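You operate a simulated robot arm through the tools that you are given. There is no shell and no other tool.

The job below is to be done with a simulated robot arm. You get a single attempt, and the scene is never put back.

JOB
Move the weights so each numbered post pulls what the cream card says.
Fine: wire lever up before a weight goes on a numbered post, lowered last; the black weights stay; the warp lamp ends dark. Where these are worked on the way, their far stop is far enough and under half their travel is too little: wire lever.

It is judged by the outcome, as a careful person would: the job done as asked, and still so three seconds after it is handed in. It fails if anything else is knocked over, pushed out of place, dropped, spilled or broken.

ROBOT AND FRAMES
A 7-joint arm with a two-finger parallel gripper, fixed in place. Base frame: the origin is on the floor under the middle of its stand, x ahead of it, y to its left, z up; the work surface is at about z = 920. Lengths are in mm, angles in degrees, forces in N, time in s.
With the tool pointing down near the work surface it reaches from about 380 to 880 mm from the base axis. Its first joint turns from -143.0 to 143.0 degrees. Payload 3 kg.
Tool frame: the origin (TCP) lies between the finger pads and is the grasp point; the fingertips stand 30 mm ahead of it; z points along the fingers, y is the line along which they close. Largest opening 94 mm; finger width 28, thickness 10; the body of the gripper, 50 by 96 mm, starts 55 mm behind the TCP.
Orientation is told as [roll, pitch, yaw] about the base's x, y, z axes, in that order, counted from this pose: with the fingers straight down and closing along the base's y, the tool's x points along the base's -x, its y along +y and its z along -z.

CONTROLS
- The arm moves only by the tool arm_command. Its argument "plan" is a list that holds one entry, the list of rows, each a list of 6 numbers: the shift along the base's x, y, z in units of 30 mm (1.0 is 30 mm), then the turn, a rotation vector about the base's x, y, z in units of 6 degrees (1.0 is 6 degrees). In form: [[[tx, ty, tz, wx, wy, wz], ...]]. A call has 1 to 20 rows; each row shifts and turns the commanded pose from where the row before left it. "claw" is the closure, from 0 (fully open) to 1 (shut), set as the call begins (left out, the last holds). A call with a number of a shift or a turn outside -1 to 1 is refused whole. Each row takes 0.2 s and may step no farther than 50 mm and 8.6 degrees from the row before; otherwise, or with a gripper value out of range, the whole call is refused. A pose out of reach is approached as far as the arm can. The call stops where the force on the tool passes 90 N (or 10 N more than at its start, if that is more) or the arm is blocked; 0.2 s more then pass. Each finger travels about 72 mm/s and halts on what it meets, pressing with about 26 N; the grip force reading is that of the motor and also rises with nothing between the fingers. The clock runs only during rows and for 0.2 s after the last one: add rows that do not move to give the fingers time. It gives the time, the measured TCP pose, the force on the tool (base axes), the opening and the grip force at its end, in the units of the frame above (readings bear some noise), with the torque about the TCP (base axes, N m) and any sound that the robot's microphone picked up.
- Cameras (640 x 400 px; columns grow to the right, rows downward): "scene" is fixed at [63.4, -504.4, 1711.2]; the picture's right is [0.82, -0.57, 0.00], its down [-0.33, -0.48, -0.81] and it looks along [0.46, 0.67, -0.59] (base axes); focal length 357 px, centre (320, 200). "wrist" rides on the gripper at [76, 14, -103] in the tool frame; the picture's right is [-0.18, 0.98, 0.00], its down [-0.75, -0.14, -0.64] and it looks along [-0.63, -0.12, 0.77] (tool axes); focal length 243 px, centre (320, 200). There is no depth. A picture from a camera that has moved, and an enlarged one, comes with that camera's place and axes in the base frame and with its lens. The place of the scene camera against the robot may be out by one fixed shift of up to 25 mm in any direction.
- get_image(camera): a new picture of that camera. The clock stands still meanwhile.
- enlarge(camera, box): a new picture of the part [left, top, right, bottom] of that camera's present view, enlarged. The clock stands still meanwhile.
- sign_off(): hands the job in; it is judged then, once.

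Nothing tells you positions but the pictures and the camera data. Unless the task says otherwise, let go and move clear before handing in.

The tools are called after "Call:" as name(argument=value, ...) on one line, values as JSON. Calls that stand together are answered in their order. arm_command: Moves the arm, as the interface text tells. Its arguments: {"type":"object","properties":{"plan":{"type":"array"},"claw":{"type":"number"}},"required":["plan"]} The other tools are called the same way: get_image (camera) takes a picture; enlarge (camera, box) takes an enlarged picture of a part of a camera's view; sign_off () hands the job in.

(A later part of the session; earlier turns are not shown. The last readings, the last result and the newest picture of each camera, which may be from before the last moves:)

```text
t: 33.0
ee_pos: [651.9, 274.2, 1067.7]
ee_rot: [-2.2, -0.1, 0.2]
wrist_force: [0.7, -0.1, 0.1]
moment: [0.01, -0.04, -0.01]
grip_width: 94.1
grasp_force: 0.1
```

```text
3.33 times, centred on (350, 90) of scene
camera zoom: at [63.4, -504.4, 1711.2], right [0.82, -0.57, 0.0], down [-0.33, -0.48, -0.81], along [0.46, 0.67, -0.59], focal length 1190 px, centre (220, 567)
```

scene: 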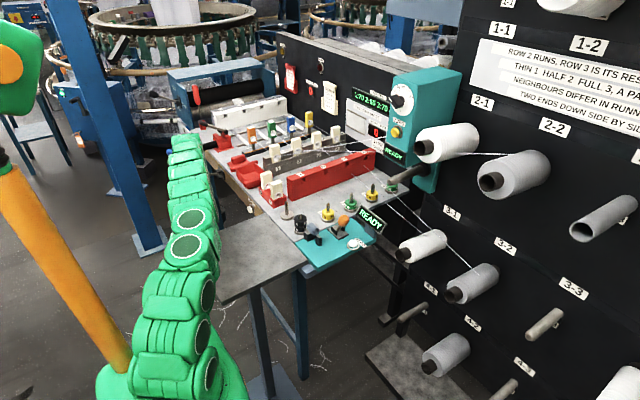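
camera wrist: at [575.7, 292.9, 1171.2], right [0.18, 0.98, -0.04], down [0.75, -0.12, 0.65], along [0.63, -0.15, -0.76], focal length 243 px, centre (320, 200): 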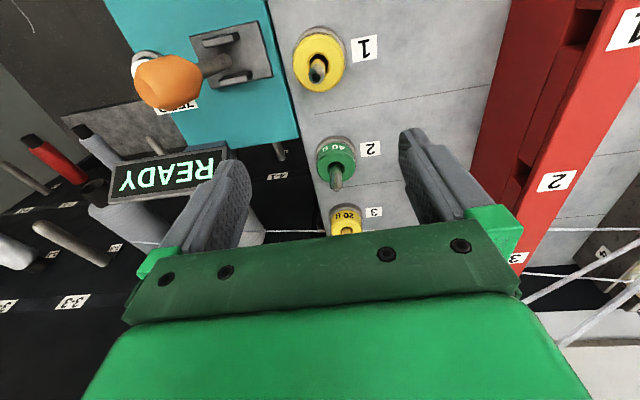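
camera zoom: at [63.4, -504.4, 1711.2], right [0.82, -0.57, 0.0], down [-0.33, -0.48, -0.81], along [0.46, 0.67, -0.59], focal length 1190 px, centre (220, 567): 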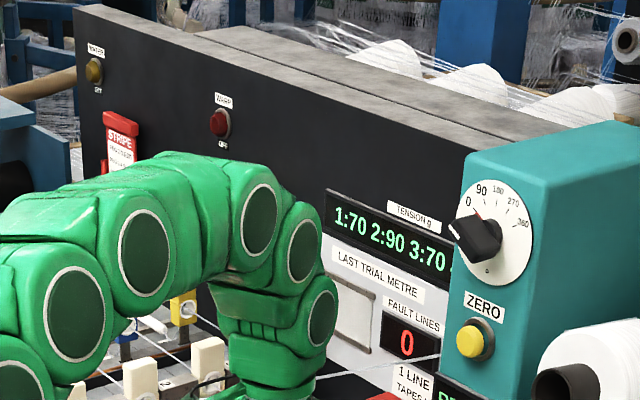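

Lever up, lamp dark. From several views I place post 1 at (618, 275), post 2 at (717.5, 275), the bare post at (504, 364.5), post tips at z ≈ 987, weights between z ≈ 931 and 952. I'll level the tool and centre above post 2.

Call:
arm_command(plan=[[[0.73, 0.01, 0, 0.37, 0, 0], [0.73, 0.01, 0, 0, 0, 0], [0.73, 0.01, 0, 0, 0, 0], [0, 0, 0, 0, 0, 0]]])

Call:
get_image(camera="wrist")

Call:
enlarge(camera="wrist", box=[240, 60, 400, 180])

Call:
enlarge(camera="scene", box=[290, 130, 410, 230])

```text
t: 34.0
ee_pos: [714.8, 279.7, 1072.4]
ee_rot: [0.1, -0.1, 0.1]
wrist_force: [-0.6, 0.8, -0.1]
moment: [-0.02, -0.02, 0.0]
grip_width: 93.6
grasp_force: 0.1
```

```text
taken
camera wrist: at [639.4, 293.8, 1174.9], right [0.18, 0.98, 0.0], down [0.75, -0.14, 0.64], along [0.63, -0.11, -0.76], focal length 243 px, centre (320, 200)
```

wrist: 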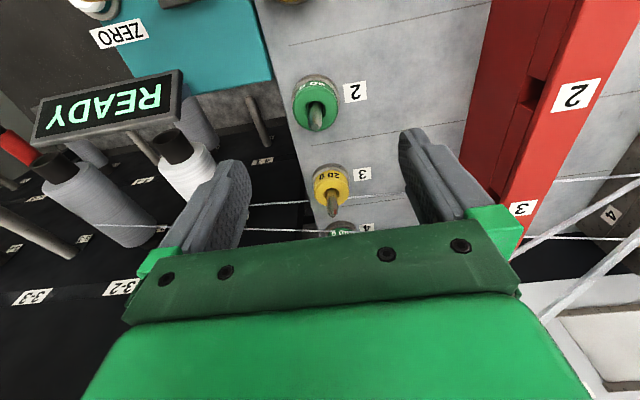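

```text
3.33 times, centred on (320, 120) of wrist
camera zoom: at [639.4, 293.8, 1174.9], right [0.18, 0.98, 0.0], down [0.75, -0.14, 0.64], along [0.63, -0.11, -0.76], focal length 809 px, centre (320, 467)
```

zoom: 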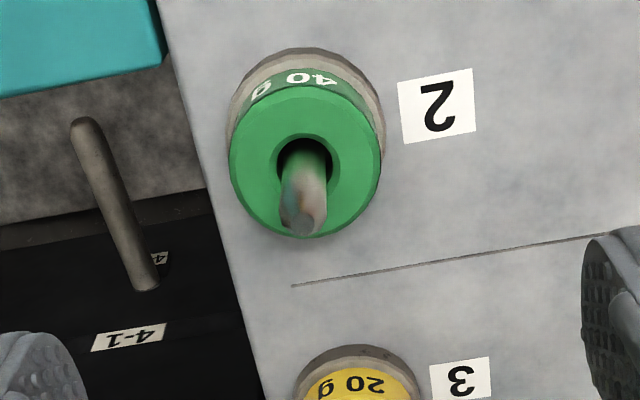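

```text
4.00 times, centred on (350, 180) of scene
camera zoom: at [63.4, -504.4, 1711.2], right [0.82, -0.57, 0.0], down [-0.33, -0.48, -0.81], along [0.46, 0.67, -0.59], focal length 1428 px, centre (200, 280)
```

zoom: 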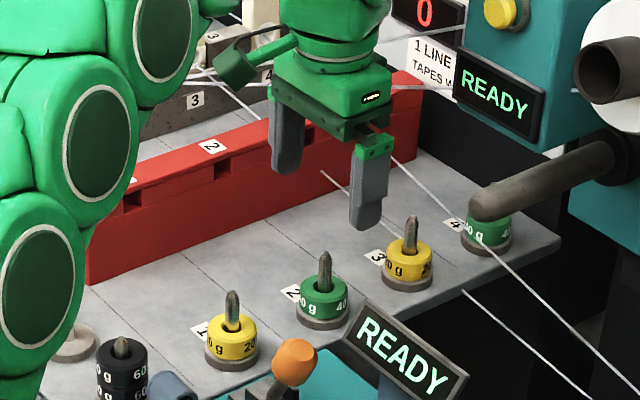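

TCP is about +4.7 mm in y and −2.5 mm in x off post 2's axis. I'll correct that and descend partway, then check alignment again.

Call:
arm_command(plan=[[[0.083, -0.157, 0, 0, 0, 0], [0, 0, -0.7, 0, 0, 0], [0, 0, -0.7, 0, 0, 0], [0, 0, -0.5, 0, 0, 0], [0, 0, 0, 0, 0, 0]]])

Call:
get_image(camera="wrist")

Call:
enlarge(camera="wrist", box=[220, 90, 420, 240])

```text
t: 35.2
ee_pos: [716.3, 277.3, 1013.2]
ee_rot: [0.1, -0.1, 0.2]
wrist_force: [-0.1, 0.2, -0.4]
moment: [0.01, 0.03, 0.0]
grip_width: 93.9
grasp_force: 0.1
```

```text
taken
camera wrist: at [639.4, 291.1, 1115.3], right [0.18, 0.98, 0.0], down [0.75, -0.14, 0.65], along [0.63, -0.12, -0.76], focal length 243 px, centre (320, 200)
```

wrist: 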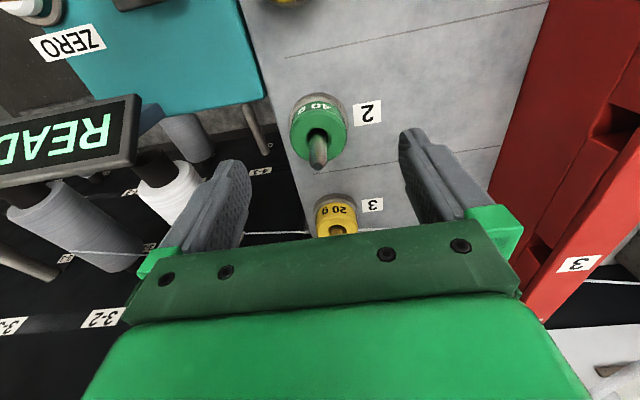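

```text
2.67 times, centred on (320, 165) of wrist
camera zoom: at [639.4, 291.1, 1115.3], right [0.18, 0.98, 0.0], down [0.75, -0.14, 0.65], along [0.63, -0.12, -0.76], focal length 647 px, centre (320, 293)
```

zoom: 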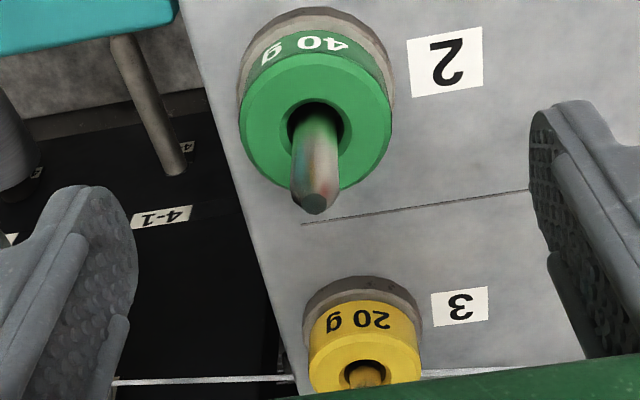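

Post 2's axis is at about (716.5, 275); a 2 mm y correction then descend to grip height (fingertips just above the base disc).

Call:
arm_command(plan=[[[0.02, -0.067, -0.3, 0, 0, 0], [0, 0, -0.5, 0, 0, 0], [0, 0, -0.5, 0, 0, 0], [0, 0, -0.35, 0, 0, 0], [0, 0, 0, 0, 0, 0]]])

Call:
get_image(camera="wrist")

Call:
enlarge(camera="scene", box=[310, 140, 400, 215])

```text
t: 36.4
ee_pos: [717.3, 275.3, 964.4]
ee_rot: [0.0, -0.3, 0.2]
wrist_force: [0.0, -0.1, -0.4]
moment: [0.02, 0.01, -0.03]
grip_width: 94.1
grasp_force: 0.0
```

```text
taken
camera wrist: at [640.7, 289.6, 1066.4], right [0.18, 0.98, 0.0], down [0.75, -0.14, 0.65], along [0.64, -0.12, -0.76], focal length 243 px, centre (320, 200)
```

wrist: 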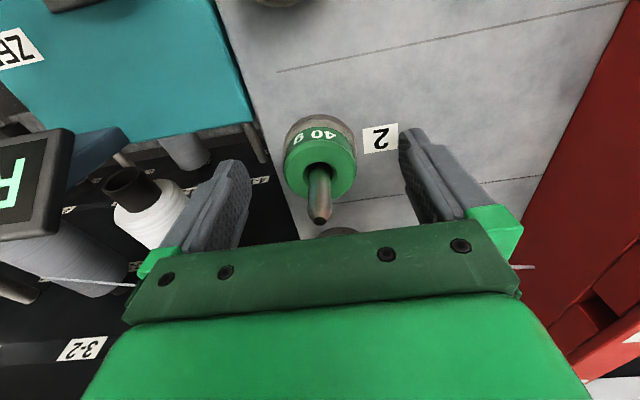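

```text
5.33 times, centred on (355, 178) of scene
camera zoom: at [63.4, -504.4, 1711.2], right [0.82, -0.57, 0.0], down [-0.33, -0.48, -0.81], along [0.46, 0.67, -0.59], focal length 1903 px, centre (133, 320)
```

zoom: 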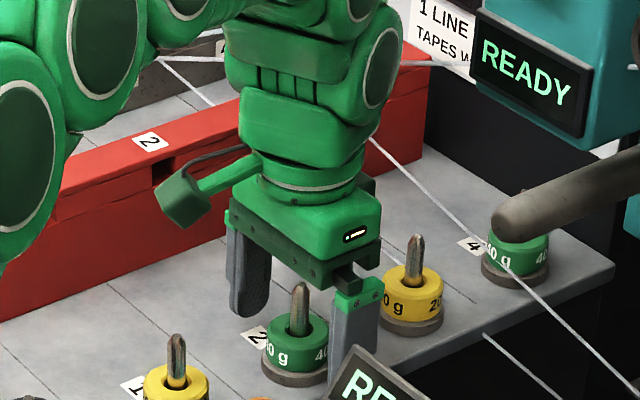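

Fingers straddle the green weight at the right height. Closing now.

Call:
arm_command(plan=[[[0, 0, 0, 0, 0, 0], [0, 0, 0, 0, 0, 0], [0, 0, 0, 0, 0, 0], [0, 0, 0, 0, 0, 0]]], claw=1)

Call:
enlarge(camera="wrist", box=[220, 90, 420, 240])

Call:
enlarge(camera="scene", box=[310, 140, 400, 215])

```text
t: 37.4
ee_pos: [716.5, 275.6, 963.2]
ee_rot: [-0.1, -0.4, 0.2]
wrist_force: [0.0, -0.5, -0.4]
moment: [-0.01, 0.01, -0.03]
grip_width: 35.2
grasp_force: 26.2
```

```text
2.67 times, centred on (320, 165) of wrist
camera zoom: at [640.7, 289.6, 1066.3], right [0.18, 0.98, 0.0], down [0.75, -0.14, 0.65], along [0.63, -0.12, -0.76], focal length 647 px, centre (320, 293)
```

zoom: 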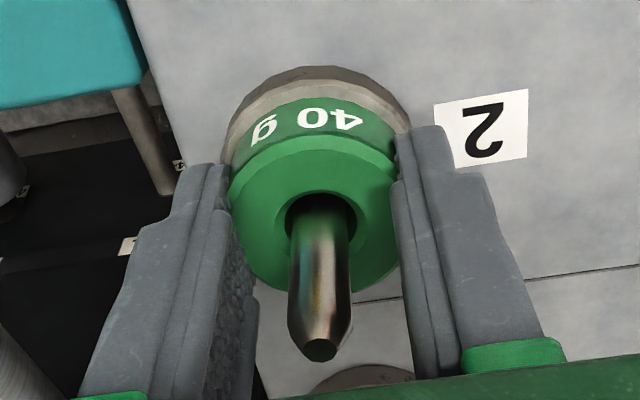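

```text
5.33 times, centred on (355, 178) of scene
camera zoom: at [63.4, -504.4, 1711.2], right [0.82, -0.57, 0.0], down [-0.33, -0.48, -0.81], along [0.46, 0.67, -0.59], focal length 1903 px, centre (133, 320)
```

zoom: 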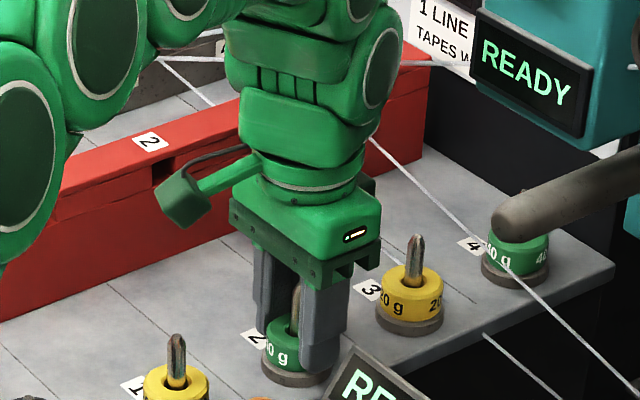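

Gripped at 35 mm with 26 N. Lift slightly and verify the weight comes along.

Call:
arm_command(plan=[[[0, 0, 0.25, 0, 0, 0], [0, 0, 0.25, 0, 0, 0], [0, 0, 0.25, 0, 0, 0], [0, 0, 0, 0, 0, 0]]])

Call:
enlarge(camera="scene", box=[310, 140, 400, 215])

Call:
enlarge(camera="wrist", box=[220, 90, 420, 240])

```text
t: 38.4
ee_pos: [717.8, 276.3, 986.5]
ee_rot: [0.1, -0.3, 0.1]
wrist_force: [-1.0, 0.0, -0.8]
moment: [-0.01, 0.01, -0.02]
grip_width: 35.0
grasp_force: 25.4
```

```text
5.33 times, centred on (355, 178) of scene
camera zoom: at [63.4, -504.4, 1711.2], right [0.82, -0.57, 0.0], down [-0.33, -0.48, -0.81], along [0.46, 0.67, -0.59], focal length 1903 px, centre (133, 320)
```

zoom: 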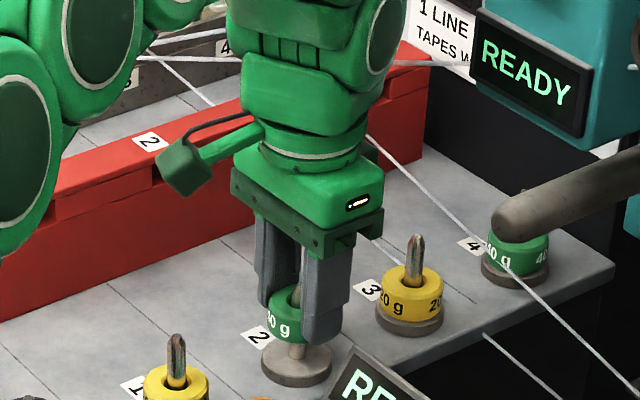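

```text
2.67 times, centred on (320, 165) of wrist
camera zoom: at [641.4, 290.1, 1088.7], right [0.18, 0.98, 0.0], down [0.75, -0.14, 0.65], along [0.64, -0.12, -0.76], focal length 647 px, centre (320, 293)
```

zoom: 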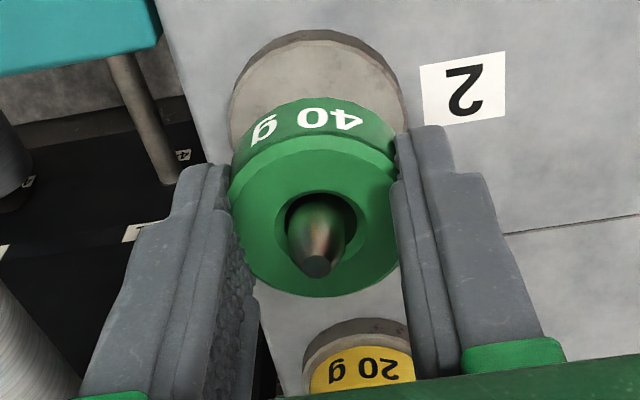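

The weight lifts cleanly with the grip. Raise to z ≈ 1110 and carry it to above the bare post near (504, 364.5).

Call:
arm_command(plan=[[[0, 0, 0.5, 0, 0, 0], [0, 0, 0.8, 0, 0, 0], [0, 0, 0.8, 0, 0, 0], [0, 0, 0.8, 0, 0, 0], [0, 0, 0.8, 0, 0, 0], [0, 0, 0.4, 0, 0, 0]]])

Call:
arm_command(plan=[[[-0.7, 0.295, 0, 0, 0, 0], [-0.7, 0.295, 0, 0, 0, 0], [-0.7, 0.295, 0, 0, 0, 0], [-0.7, 0.295, 0, 0, 0, 0], [-0.7, 0.295, 0, 0, 0, 0], [-0.7, 0.295, 0, 0, 0, 0], [-0.7, 0.295, 0, 0, 0, 0], [-0.7, 0.295, 0, 0, 0, 0], [-0.7, 0.295, 0, 0, 0, 0], [-0.7, 0.295, 0, 0, 0, 0], [0, 0, 0, 0, 0, 0]]])

Call:
get_image(camera="wrist")

Call:
enlarge(camera="wrist", box=[220, 60, 420, 210])

Call:
enlarge(camera="scene", box=[260, 30, 420, 240])

```text
t: 39.8
ee_pos: [716.8, 276.2, 1110.0]
ee_rot: [0.1, -0.2, 0.2]
wrist_force: [-0.2, -0.7, -0.5]
moment: [0.02, 0.0, 0.0]
grip_width: 34.8
grasp_force: 25.6
```

```text
t: 42.2
ee_pos: [504.8, 362.6, 1109.3]
ee_rot: [-0.1, -0.2, 0.3]
wrist_force: [0.3, -0.9, -0.4]
moment: [0.01, -0.02, -0.03]
grip_width: 34.7
grasp_force: 26.1
```

```text
taken
camera wrist: at [429.6, 376.6, 1211.9], right [0.18, 0.98, 0.0], down [0.75, -0.14, 0.65], along [0.63, -0.11, -0.76], focal length 243 px, centre (320, 200)
```

wrist: 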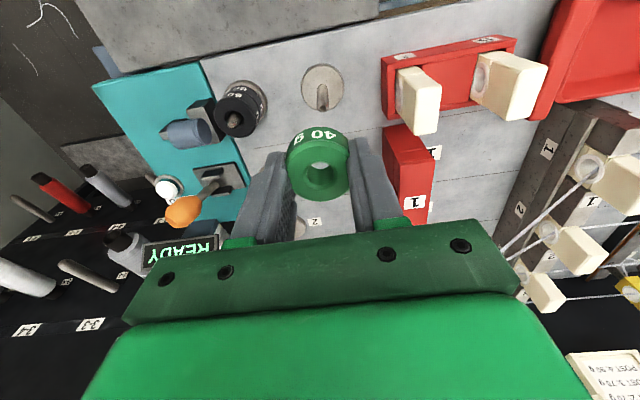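

```text
2.67 times, centred on (320, 135) of wrist
camera zoom: at [429.6, 376.6, 1211.9], right [0.18, 0.98, 0.0], down [0.75, -0.14, 0.65], along [0.63, -0.11, -0.76], focal length 647 px, centre (320, 373)
```

zoom: 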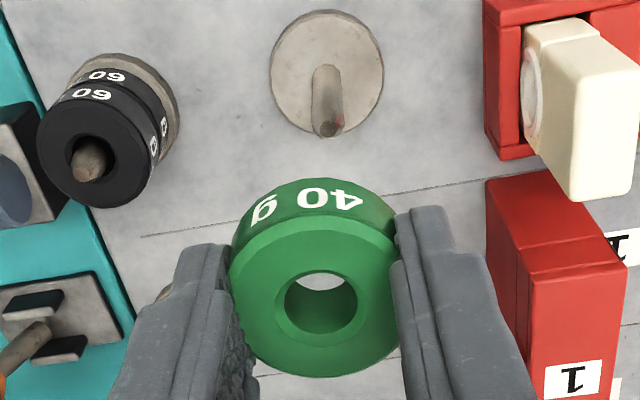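

```text
1.90 times, centred on (340, 135) of scene
camera zoom: at [63.4, -504.4, 1711.2], right [0.82, -0.57, 0.0], down [-0.33, -0.48, -0.81], along [0.46, 0.67, -0.59], focal length 680 px, centre (282, 324)
```

zoom: 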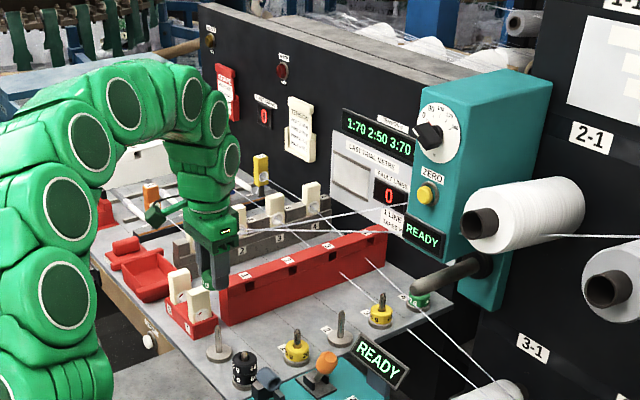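

Display now reads 2:50, as expected with the weight removed. The bare post's axis is at about (507, 366); I'll adjust a few mm and lower until just above its tip, then verify.

Call:
arm_command(plan=[[[0.04, 0.095, -0.6, 0, 0, 0], [0, 0, -0.7, 0, 0, 0], [0, 0, -0.7, 0, 0, 0], [0, 0, -0.6, 0, 0, 0], [0, 0, 0, 0, 0, 0]]])

Call:
enlarge(camera="wrist", box=[220, 90, 420, 240])

Call:
enlarge(camera="scene", box=[260, 160, 320, 240])

```text
t: 43.4
ee_pos: [508.6, 364.6, 1030.3]
ee_rot: [0.0, -0.2, 0.2]
wrist_force: [0.6, -0.7, -1.2]
moment: [0.0, -0.01, 0.03]
grip_width: 34.7
grasp_force: 25.5
```

```text
2.67 times, centred on (320, 165) of wrist
camera zoom: at [432.3, 379.1, 1132.7], right [0.18, 0.98, 0.0], down [0.75, -0.14, 0.64], along [0.63, -0.12, -0.76], focal length 647 px, centre (320, 293)
```

zoom: 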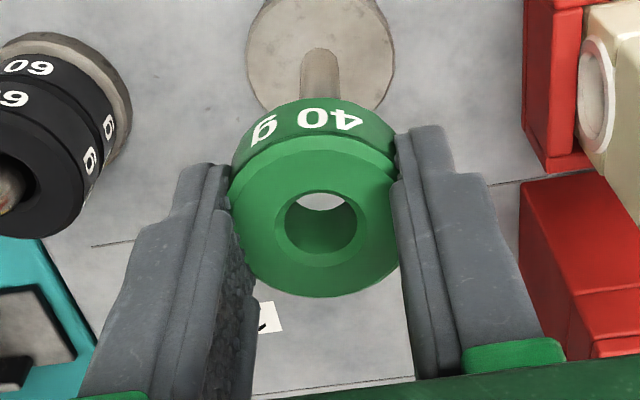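

```text
5.00 times, centred on (290, 200) of scene
camera zoom: at [63.4, -504.4, 1711.2], right [0.82, -0.57, 0.0], down [-0.33, -0.48, -0.81], along [0.46, 0.67, -0.59], focal length 1784 px, centre (470, 200)
```

zoom: 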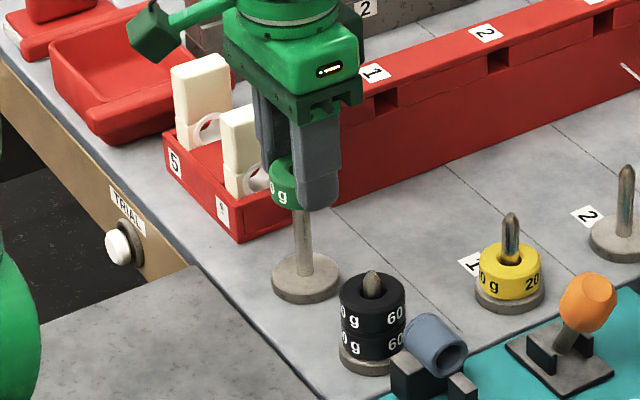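

The weight sits a few mm above the tip and lines up in y; I'll shift −1.5 mm in x and lower gently in small steps while watching the force.

Call:
arm_command(plan=[[[-0.05, 0, -0.1, 0, 0, 0], [0, 0, -0.2, 0, 0, 0], [0, 0, -0.2, 0, 0, 0], [0, 0, 0, 0, 0, 0]]])

Call:
enlarge(camera="wrist", box=[220, 90, 420, 240])

Call:
enlarge(camera="scene", box=[260, 160, 320, 240])

```text
t: 44.4
ee_pos: [507.0, 366.9, 1014.7]
ee_rot: [-0.1, -0.2, 0.3]
wrist_force: [-0.1, -1.0, -1.3]
moment: [0.0, 0.02, 0.02]
grip_width: 34.7
grasp_force: 25.4
```

```text
2.67 times, centred on (320, 165) of wrist
camera zoom: at [430.0, 380.7, 1117.8], right [0.18, 0.98, 0.0], down [0.75, -0.14, 0.64], along [0.63, -0.12, -0.76], focal length 647 px, centre (320, 293)
```

zoom: 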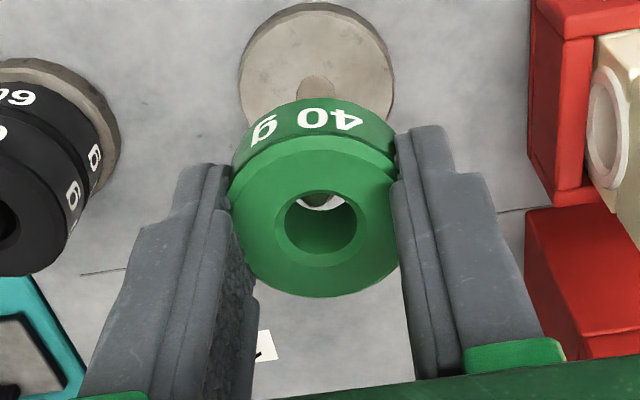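

```text
5.00 times, centred on (290, 200) of scene
camera zoom: at [63.4, -504.4, 1711.2], right [0.82, -0.57, 0.0], down [-0.33, -0.48, -0.81], along [0.46, 0.67, -0.59], focal length 1784 px, centre (470, 200)
```

zoom: 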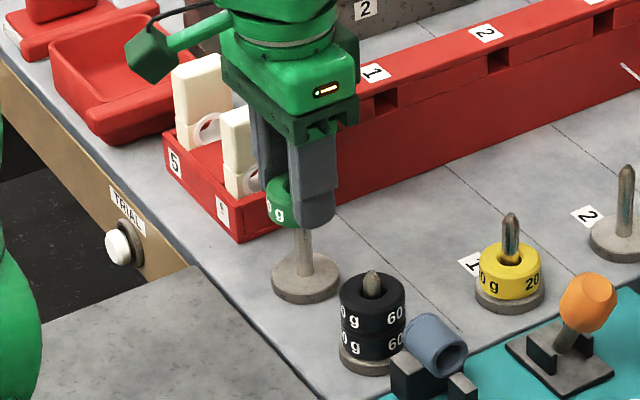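

I can see something through the hole; zoom in to check the post tip's position within the hole.

Call:
enlarge(camera="wrist", box=[290, 130, 350, 180])

Call:
enlarge(camera="scene", box=[275, 190, 305, 225])

```text
8.00 times, centred on (320, 155) of wrist
camera zoom: at [430.0, 380.7, 1117.8], right [0.18, 0.98, 0.0], down [0.75, -0.14, 0.64], along [0.63, -0.12, -0.76], focal length 1941 px, centre (320, 560)
```

zoom: 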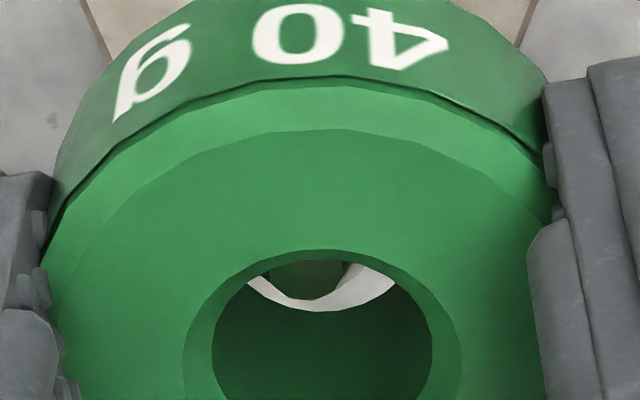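

```text
11.43 times, centred on (290, 208) of scene
camera zoom: at [63.4, -504.4, 1711.2], right [0.82, -0.57, 0.0], down [-0.33, -0.48, -0.81], along [0.46, 0.67, -0.59], focal length 4079 px, centre (663, 114)
```

zoom: 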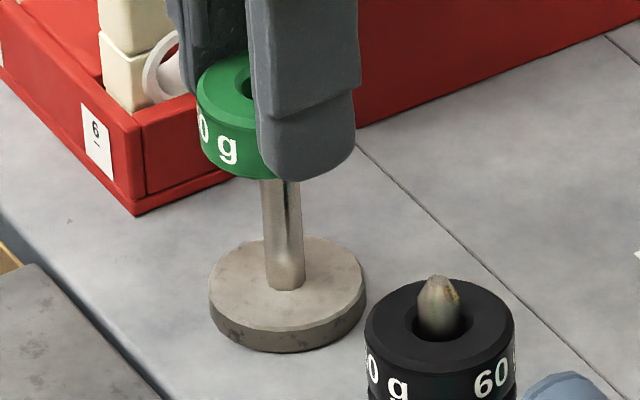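

Through the hole I see the post tip nearly centred (about 1 mm off). I'll nudge (+0.5, −1) mm and lower onto the post.

Call:
arm_command(plan=[[[0.017, -0.035, 0, 0, 0, 0], [0, 0, -0.2, 0, 0, 0], [0, 0, -0.2, 0, 0, 0], [0, 0, 0, 0, 0, 0]]])

Call:
enlarge(camera="wrist", box=[290, 130, 350, 180])

```text
t: 45.4
ee_pos: [506.5, 366.5, 1004.3]
ee_rot: [0.0, -0.2, 0.3]
wrist_force: [0.2, 0.1, -1.2]
moment: [-0.01, -0.01, 0.01]
grip_width: 34.7
grasp_force: 25.7
```

```text
8.00 times, centred on (320, 155) of wrist
camera zoom: at [429.6, 380.2, 1106.0], right [0.18, 0.98, 0.0], down [0.75, -0.14, 0.64], along [0.63, -0.11, -0.76], focal length 1941 px, centre (320, 560)
```

zoom: 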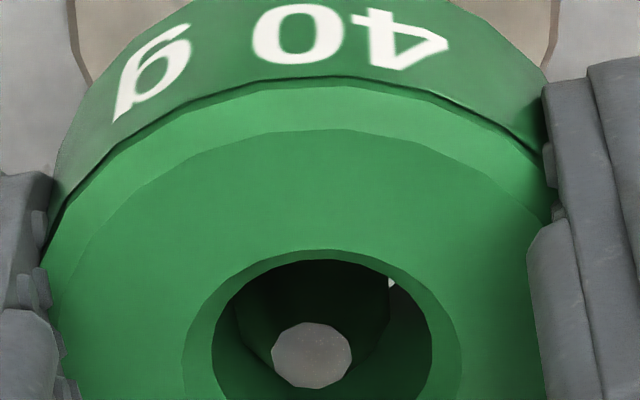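

The post tip is nicely inside the hole. Continue lowering toward the base.

Call:
arm_command(plan=[[[0, -0.015, -0.3, 0, 0, 0], [0, 0, -0.3, 0, 0, 0], [0, 0, -0.3, 0, 0, 0], [0, 0, -0.2, 0, 0, 0], [0, 0, 0, 0, 0, 0]]])

Call:
enlarge(camera="scene", box=[275, 190, 305, 225])

Call:
enlarge(camera="wrist", box=[220, 90, 420, 240])

```text
t: 46.6
ee_pos: [506.1, 362.9, 971.0]
ee_rot: [0.0, -0.2, 0.3]
wrist_force: [0.1, 0.0, -0.4]
moment: [-0.01, 0.0, 0.01]
grip_width: 34.9
grasp_force: 25.8
```

```text
11.43 times, centred on (290, 208) of scene
camera zoom: at [63.4, -504.4, 1711.2], right [0.82, -0.57, 0.0], down [-0.33, -0.48, -0.81], along [0.46, 0.67, -0.59], focal length 4079 px, centre (663, 114)
```

zoom: 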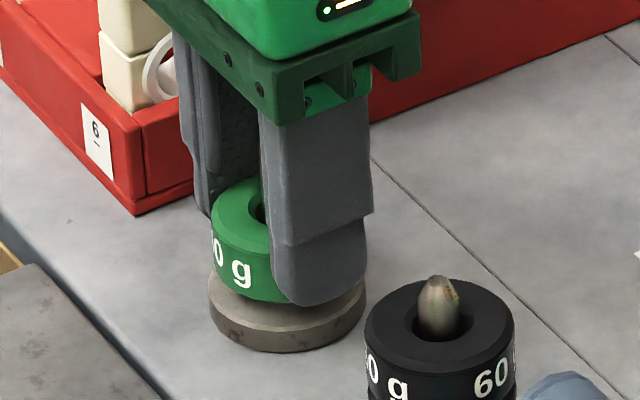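

```text
2.67 times, centred on (320, 165) of wrist
camera zoom: at [430.0, 377.8, 1073.7], right [0.18, 0.98, 0.0], down [0.75, -0.14, 0.64], along [0.63, -0.12, -0.76], focal length 647 px, centre (320, 293)
```

zoom: 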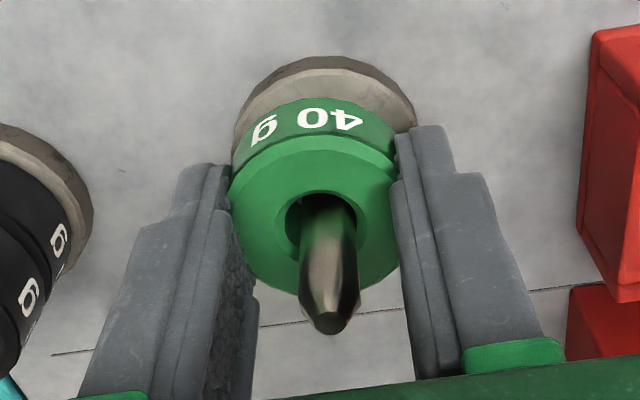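

About 7 mm left; lower the rest, then open a bit (to ~62 mm) to release.

Call:
arm_command(plan=[[[0, 0.02, -0.12, 0, 0, 0], [0, 0, -0.1, 0, 0, 0], [0, 0, 0, 0, 0, 0]]])

Call:
enlarge(camera="scene", box=[275, 190, 305, 225])

```text
t: 47.4
ee_pos: [507.3, 364.7, 964.3]
ee_rot: [0.0, -0.1, 0.3]
wrist_force: [-0.3, -0.5, -0.2]
moment: [-0.01, 0.01, 0.01]
grip_width: 34.8
grasp_force: 25.9
```

```text
11.43 times, centred on (290, 208) of scene
camera zoom: at [63.4, -504.4, 1711.2], right [0.82, -0.57, 0.0], down [-0.33, -0.48, -0.81], along [0.46, 0.67, -0.59], focal length 4079 px, centre (663, 114)
```

zoom: 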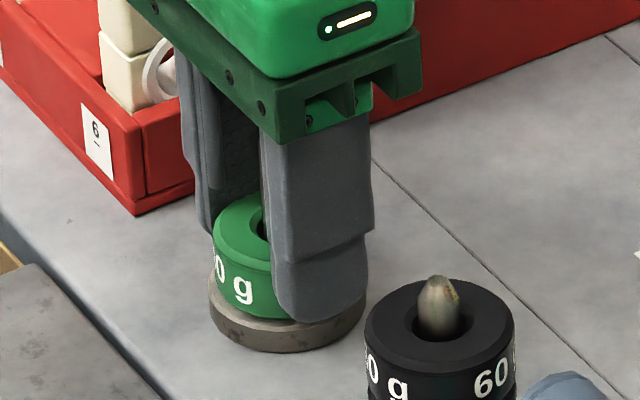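

The weight is seated (or within a millimetre). I'll open to about 62 mm and rise clear of the post.

Call:
arm_command(plan=[[[0, 0, 0, 0, 0, 0], [0, 0, 0, 0, 0, 0], [0, 0, 0, 0, 0, 0]]], claw=0.34)

Call:
arm_command(plan=[[[0, 0, 0.3, 0, 0, 0], [0, 0, 0.8, 0, 0, 0], [0, 0, 0.8, 0, 0, 0], [0, 0, 0.8, 0, 0, 0], [0, 0, 0.8, 0, 0, 0], [0, 0, 0, 0, 0, 0]]])

Call:
get_image(camera="wrist")

Call:
enlarge(camera="scene", box=[260, 160, 350, 240])

```text
t: 48.2
ee_pos: [506.1, 364.6, 964.0]
ee_rot: [0.1, -0.2, 0.3]
wrist_force: [1.0, 0.1, 0.6]
moment: [0.0, 0.01, 0.02]
grip_width: 62.2
grasp_force: 0.1
```

```text
t: 49.6
ee_pos: [507.2, 365.3, 1069.0]
ee_rot: [-0.1, -0.3, 0.3]
wrist_force: [-0.1, 0.5, 0.3]
moment: [-0.03, -0.02, 0.0]
grip_width: 61.9
grasp_force: 0.0
```

```text
taken
camera wrist: at [430.3, 379.4, 1171.9], right [0.18, 0.98, 0.0], down [0.75, -0.14, 0.64], along [0.63, -0.12, -0.76], focal length 243 px, centre (320, 200)
```

wrist: 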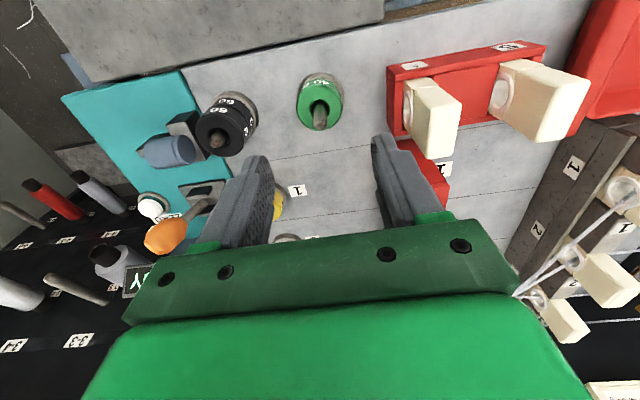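

```text
5.00 times, centred on (305, 200) of scene
camera zoom: at [63.4, -504.4, 1711.2], right [0.82, -0.57, 0.0], down [-0.33, -0.48, -0.81], along [0.46, 0.67, -0.59], focal length 1784 px, centre (395, 200)
```

zoom: 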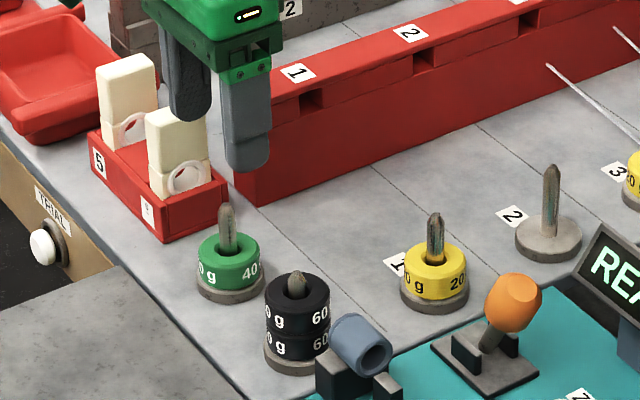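

Green weight is parked on the bare post. Next: go above post 1 for the yellow 20 g weight and check alignment.

Call:
arm_command(plan=[[[0.74, -0.6, 0, 0, 0, -0.01], [0.74, -0.6, 0, 0, 0, -0.01], [0.74, -0.6, 0, 0, 0, -0.01], [0.74, -0.6, 0, 0, 0, -0.01], [0.74, -0.6, 0, 0, 0, -0.01], [0, 0, -0.9, 0, 0, 0], [0, 0, -0.9, 0, 0, 0], [0, 0, 0, 0, 0, 0]]], claw=0.2)

Call:
get_image(camera="wrist")

Call:
enlarge(camera="wrist", box=[220, 90, 420, 240])

```text
t: 51.4
ee_pos: [618.3, 275.6, 1016.3]
ee_rot: [0.0, -0.3, 0.0]
wrist_force: [0.3, 0.6, 0.4]
moment: [0.01, -0.02, 0.01]
grip_width: 75.2
grasp_force: 0.1
```

```text
taken
camera wrist: at [541.9, 290.2, 1117.5], right [0.18, 0.98, 0.0], down [0.75, -0.14, 0.65], along [0.63, -0.12, -0.76], focal length 243 px, centre (320, 200)
```

wrist: 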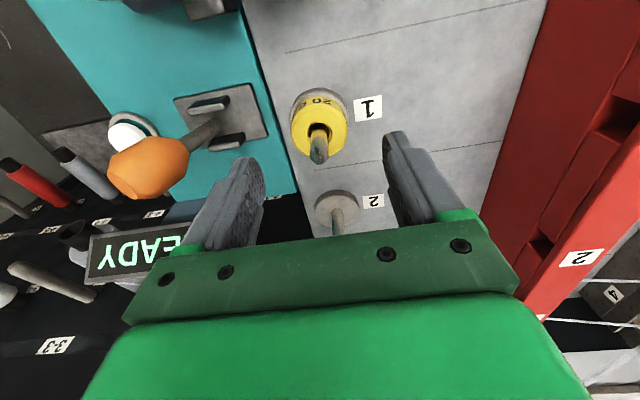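

```text
2.67 times, centred on (320, 165) of wrist
camera zoom: at [541.9, 290.2, 1117.5], right [0.18, 0.98, 0.0], down [0.75, -0.14, 0.65], along [0.63, -0.12, -0.76], focal length 647 px, centre (320, 293)
```

zoom: 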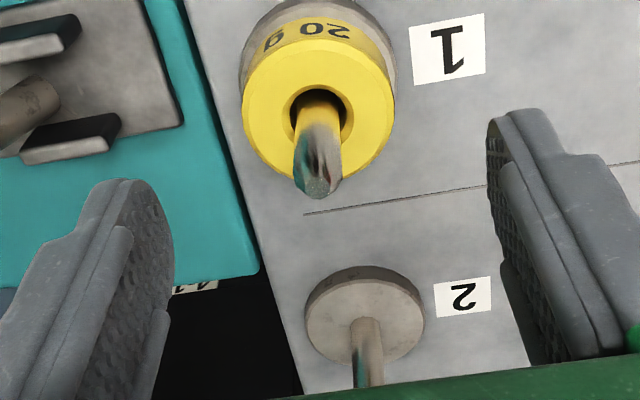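

Well centred over post 1 (tip at ≈(618.5, 275)). Descend and grip the yellow weight.

Call:
arm_command(plan=[[[0, 0, -0.5, 0, 0, 0], [0, 0, -0.5, 0, 0, 0], [0, 0, -0.5, 0, 0, 0], [0, 0, -0.26, 0, 0, 0], [0, 0, 0, 0, 0, 0]]])

Call:
enlarge(camera="wrist", box=[220, 90, 420, 240])

Call:
enlarge(camera="scene", box=[290, 160, 380, 240])

```text
t: 52.6
ee_pos: [618.4, 274.9, 962.1]
ee_rot: [0.1, -0.1, 0.0]
wrist_force: [-0.8, -0.5, -0.3]
moment: [0.0, 0.02, 0.01]
grip_width: 75.4
grasp_force: 0.1
```

```text
2.67 times, centred on (320, 165) of wrist
camera zoom: at [542.1, 289.7, 1064.5], right [0.18, 0.98, 0.0], down [0.75, -0.14, 0.65], along [0.63, -0.12, -0.76], focal length 647 px, centre (320, 293)
```

zoom: 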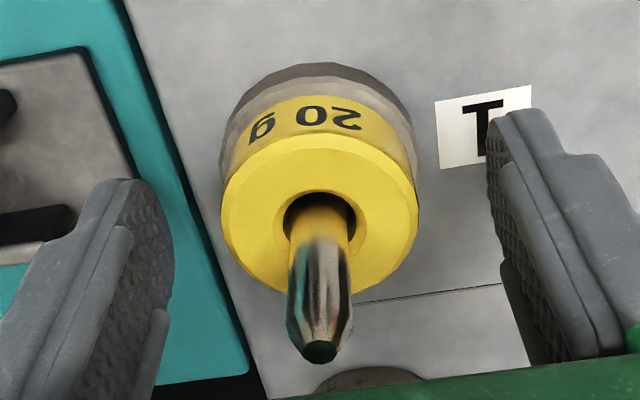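

```text
5.00 times, centred on (335, 200) of scene
camera zoom: at [63.4, -504.4, 1711.2], right [0.82, -0.57, 0.0], down [-0.33, -0.48, -0.81], along [0.46, 0.67, -0.59], focal length 1784 px, centre (245, 200)
```

zoom: 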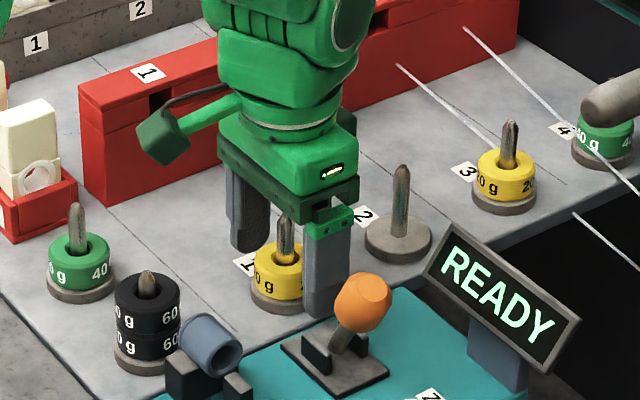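

Position good. Close the gripper on the yellow weight and lift a little.

Call:
arm_command(plan=[[[0, 0, 0, 0, 0, 0], [0, 0, 0, 0, 0, 0], [0, 0, 0, 0, 0, 0], [0, 0, 0, 0, 0, 0]]], claw=1)

Call:
arm_command(plan=[[[0, 0, 0.25, 0, 0, 0], [0, 0, 0.25, 0, 0, 0], [0, 0, 0.25, 0, 0, 0], [0, 0, 0, 0, 0, 0]]])

Call:
enlarge(camera="scene", box=[290, 160, 380, 240])

Call:
enlarge(camera="wrist", box=[220, 90, 420, 240])

```text
t: 53.6
ee_pos: [618.6, 274.8, 961.9]
ee_rot: [0.0, -0.3, 0.0]
wrist_force: [0.1, 0.0, -0.7]
moment: [0.0, 0.01, -0.02]
grip_width: 34.6
grasp_force: 26.1
```

```text
t: 54.6
ee_pos: [616.9, 273.7, 983.1]
ee_rot: [-0.1, -0.1, 0.0]
wrist_force: [0.1, -0.3, 0.5]
moment: [-0.04, 0.0, 0.0]
grip_width: 34.3
grasp_force: 25.8
```

```text
5.00 times, centred on (335, 200) of scene
camera zoom: at [63.4, -504.4, 1711.2], right [0.82, -0.57, 0.0], down [-0.33, -0.48, -0.81], along [0.46, 0.67, -0.59], focal length 1784 px, centre (245, 200)
```

zoom: 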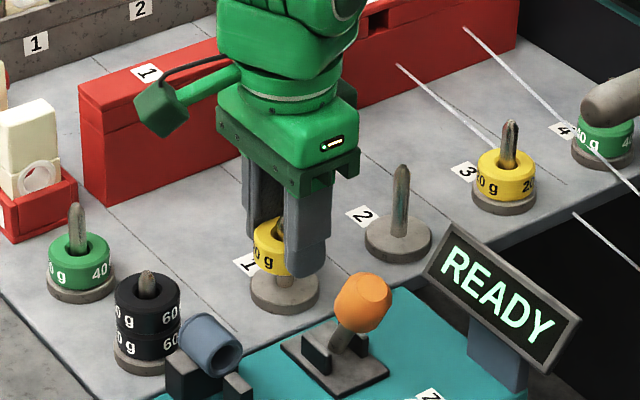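

```text
2.67 times, centred on (320, 165) of wrist
camera zoom: at [541.3, 289.5, 1086.2], right [0.18, 0.98, 0.0], down [0.75, -0.14, 0.64], along [0.63, -0.12, -0.76], focal length 647 px, centre (320, 293)
```

zoom: 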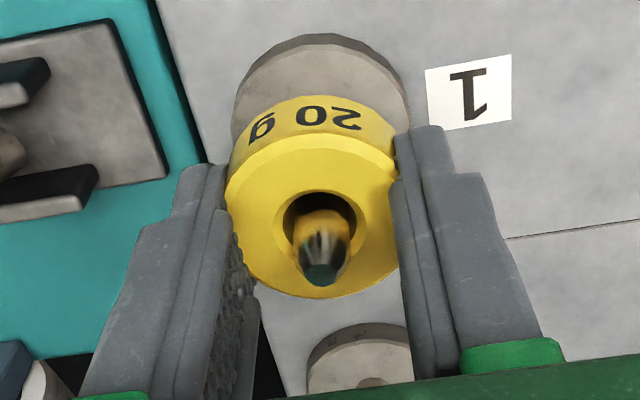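

The yellow weight is lifted. Raise to clear the tip, move +99.5 mm to post 2, and check alignment.

Call:
arm_command(plan=[[[0, 0, 0.6, 0, 0, 0], [0, 0, 0.6, 0, 0, 0], [0, 0, 0.55, 0, 0, 0], [0.663, 0, 0, 0, 0, 0], [0.663, 0, 0, 0, 0, 0], [0.663, 0, 0, 0, 0, 0], [0.663, 0, 0, 0, 0, 0], [0.663, 0, 0, 0, 0, 0], [0, 0, -0.3, 0, 0, 0], [0, 0, 0, 0, 0, 0], [0, 0, 0, 0, 0, 0]]])

Call:
enlarge(camera="wrist", box=[220, 90, 420, 240])

Call:
enlarge(camera="wrist", box=[290, 130, 350, 180])

Call:
enlarge(camera="scene", box=[330, 165, 370, 215])

```text
t: 57.0
ee_pos: [719.1, 276.4, 1029.3]
ee_rot: [0.1, -0.4, -0.1]
wrist_force: [0.3, -0.4, -0.5]
moment: [0.0, -0.02, -0.01]
grip_width: 34.1
grasp_force: 26.3
```

```text
2.67 times, centred on (320, 165) of wrist
camera zoom: at [642.7, 291.6, 1131.7], right [0.19, 0.98, 0.0], down [0.75, -0.14, 0.65], along [0.63, -0.12, -0.76], focal length 647 px, centre (320, 293)
```

zoom: 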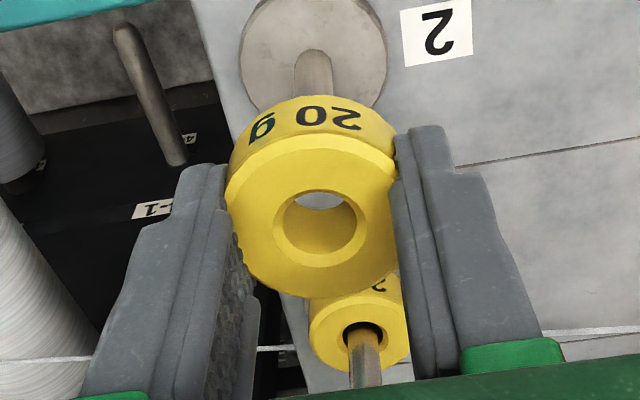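

```text
8.00 times, centred on (320, 155) of wrist
camera zoom: at [642.7, 291.6, 1131.7], right [0.19, 0.98, 0.0], down [0.75, -0.14, 0.65], along [0.63, -0.12, -0.76], focal length 1941 px, centre (320, 560)
```

zoom: 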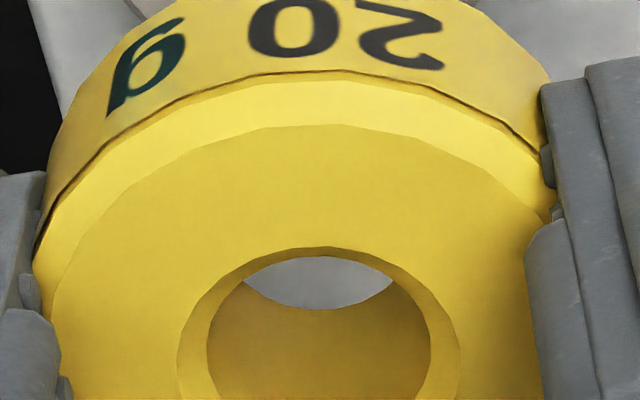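

```text
8.00 times, centred on (350, 190) of scene
camera zoom: at [63.4, -504.4, 1711.2], right [0.82, -0.57, 0.0], down [-0.33, -0.48, -0.81], along [0.46, 0.67, -0.59], focal length 2855 px, centre (80, 280)
```

zoom: 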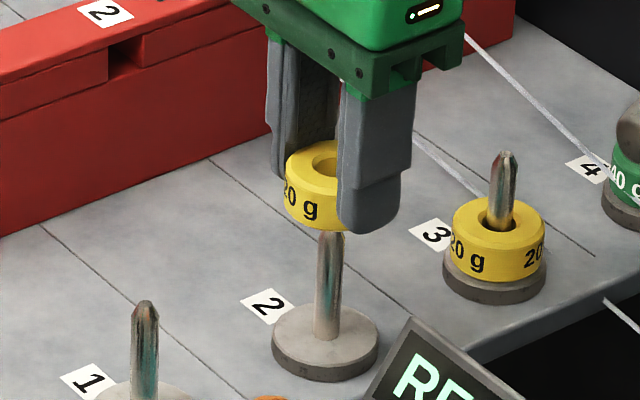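

Post 2's axis appears ~2 mm toward −y and ~1 mm toward −x of the hole. Correct, lower to z ≈ 1015 and check through the hole.

Call:
arm_command(plan=[[[-0.033, -0.07, 0, 0, 0, 0], [0, 0, -0.24, 0, 0, 0], [0, 0, -0.24, 0, 0, 0], [0, 0, 0, 0, 0, 0]]])

Call:
enlarge(camera="wrist", box=[290, 130, 350, 180])

Call:
enlarge(camera="wrist", box=[220, 90, 420, 240])

```text
t: 58.0
ee_pos: [717.9, 275.4, 1014.2]
ee_rot: [0.0, -0.2, -0.1]
wrist_force: [0.1, -0.2, 0.3]
moment: [0.02, 0.02, -0.01]
grip_width: 34.6
grasp_force: 26.3
```

```text
8.00 times, centred on (320, 155) of wrist
camera zoom: at [640.4, 289.0, 1117.2], right [0.19, 0.98, 0.0], down [0.75, -0.14, 0.64], along [0.63, -0.12, -0.76], focal length 1941 px, centre (320, 560)
```

zoom: 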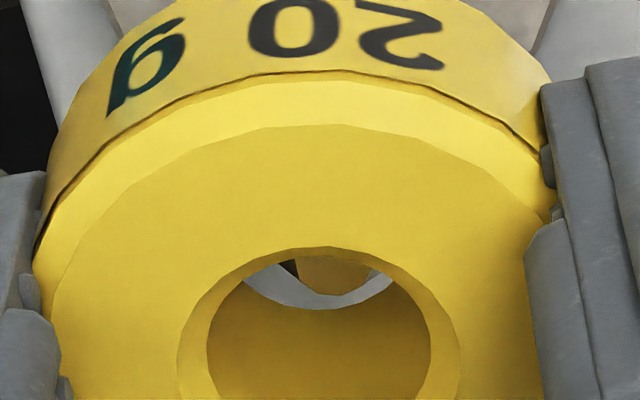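

```text
2.67 times, centred on (320, 165) of wrist
camera zoom: at [640.4, 289.0, 1117.2], right [0.19, 0.98, 0.0], down [0.75, -0.14, 0.64], along [0.63, -0.12, -0.76], focal length 647 px, centre (320, 293)
```

zoom: 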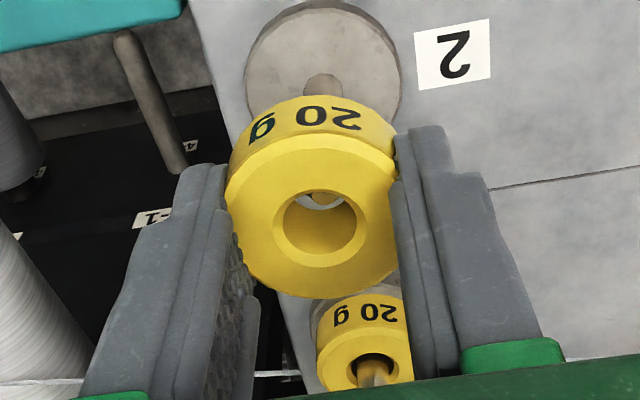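

The tip is inside the opening but ~1.2 mm toward +y; nudge and lower 12 mm.

Call:
arm_command(plan=[[[0.017, 0.037, 0, 0, 0, 0], [0, 0, -0.2, 0, 0, 0], [0, 0, -0.2, 0, 0, 0], [0, 0, 0, 0, 0, 0]]])

Call:
enlarge(camera="wrist", box=[290, 130, 350, 180])

```text
t: 59.0
ee_pos: [716.3, 275.6, 1003.6]
ee_rot: [0.0, -0.3, -0.1]
wrist_force: [0.6, 0.4, -0.4]
moment: [0.03, 0.01, 0.0]
grip_width: 34.3
grasp_force: 25.7
```

```text
8.00 times, centred on (320, 155) of wrist
camera zoom: at [640.3, 289.7, 1105.3], right [0.19, 0.98, 0.0], down [0.75, -0.14, 0.65], along [0.63, -0.12, -0.76], focal length 1941 px, centre (320, 560)
```

zoom: 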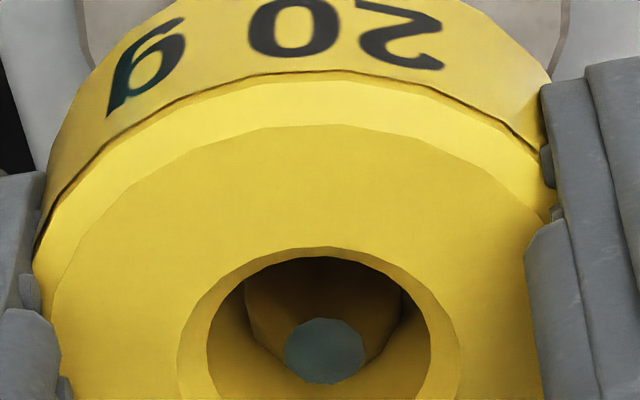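

Centred. Lower onto post 2's base.

Call:
arm_command(plan=[[[0, 0, -0.3, 0, 0, 0], [0, 0, -0.3, 0, 0, 0], [0, 0, -0.3, 0, 0, 0], [0, 0, -0.2, 0, 0, 0], [0, 0, 0, 0, 0, 0]]])

Call:
enlarge(camera="scene", box=[330, 165, 370, 215])

Call:
enlarge(camera="wrist", box=[220, 90, 420, 240])

Call:
enlarge(camera="scene", box=[280, 40, 400, 120])

```text
t: 60.2
ee_pos: [717.2, 275.3, 970.5]
ee_rot: [0.0, -0.3, -0.1]
wrist_force: [-0.3, 0.3, 0.6]
moment: [0.03, -0.01, -0.01]
grip_width: 34.5
grasp_force: 26.2
```

```text
8.00 times, centred on (350, 190) of scene
camera zoom: at [63.4, -504.4, 1711.2], right [0.82, -0.57, 0.0], down [-0.33, -0.48, -0.81], along [0.46, 0.67, -0.59], focal length 2855 px, centre (80, 280)
```

zoom: 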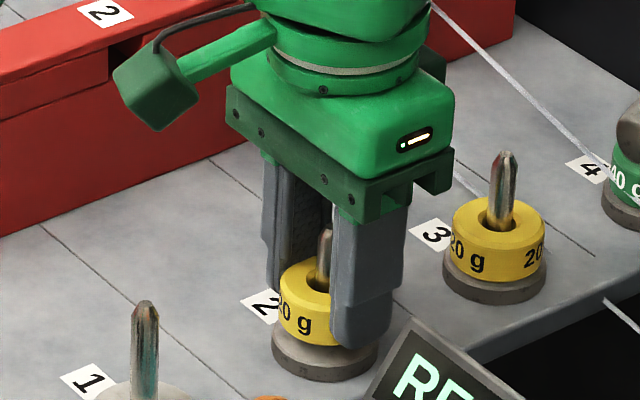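

```text
2.67 times, centred on (320, 165) of wrist
camera zoom: at [641.0, 289.2, 1072.4], right [0.19, 0.98, 0.0], down [0.75, -0.14, 0.65], along [0.63, -0.12, -0.76], focal length 647 px, centre (320, 293)
```

zoom: 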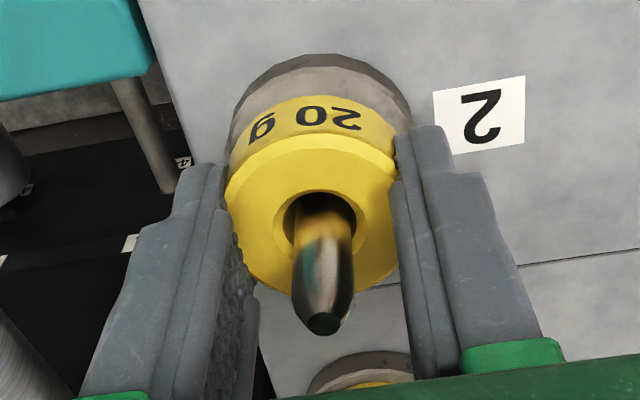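

```text
5.00 times, centred on (340, 80) of scene
camera zoom: at [63.4, -504.4, 1711.2], right [0.82, -0.57, 0.0], down [-0.33, -0.48, -0.81], along [0.46, 0.67, -0.59], focal length 1784 px, centre (220, 800)
```

zoom: 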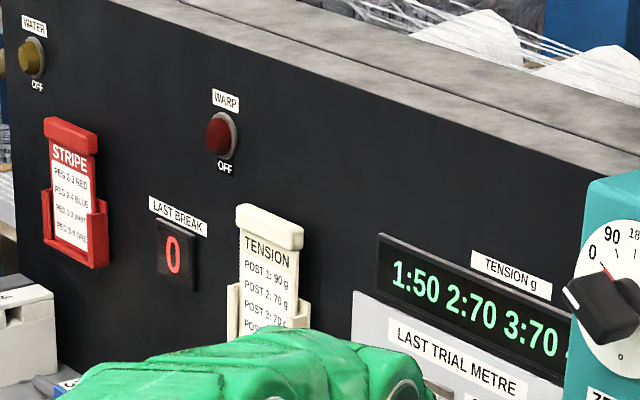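

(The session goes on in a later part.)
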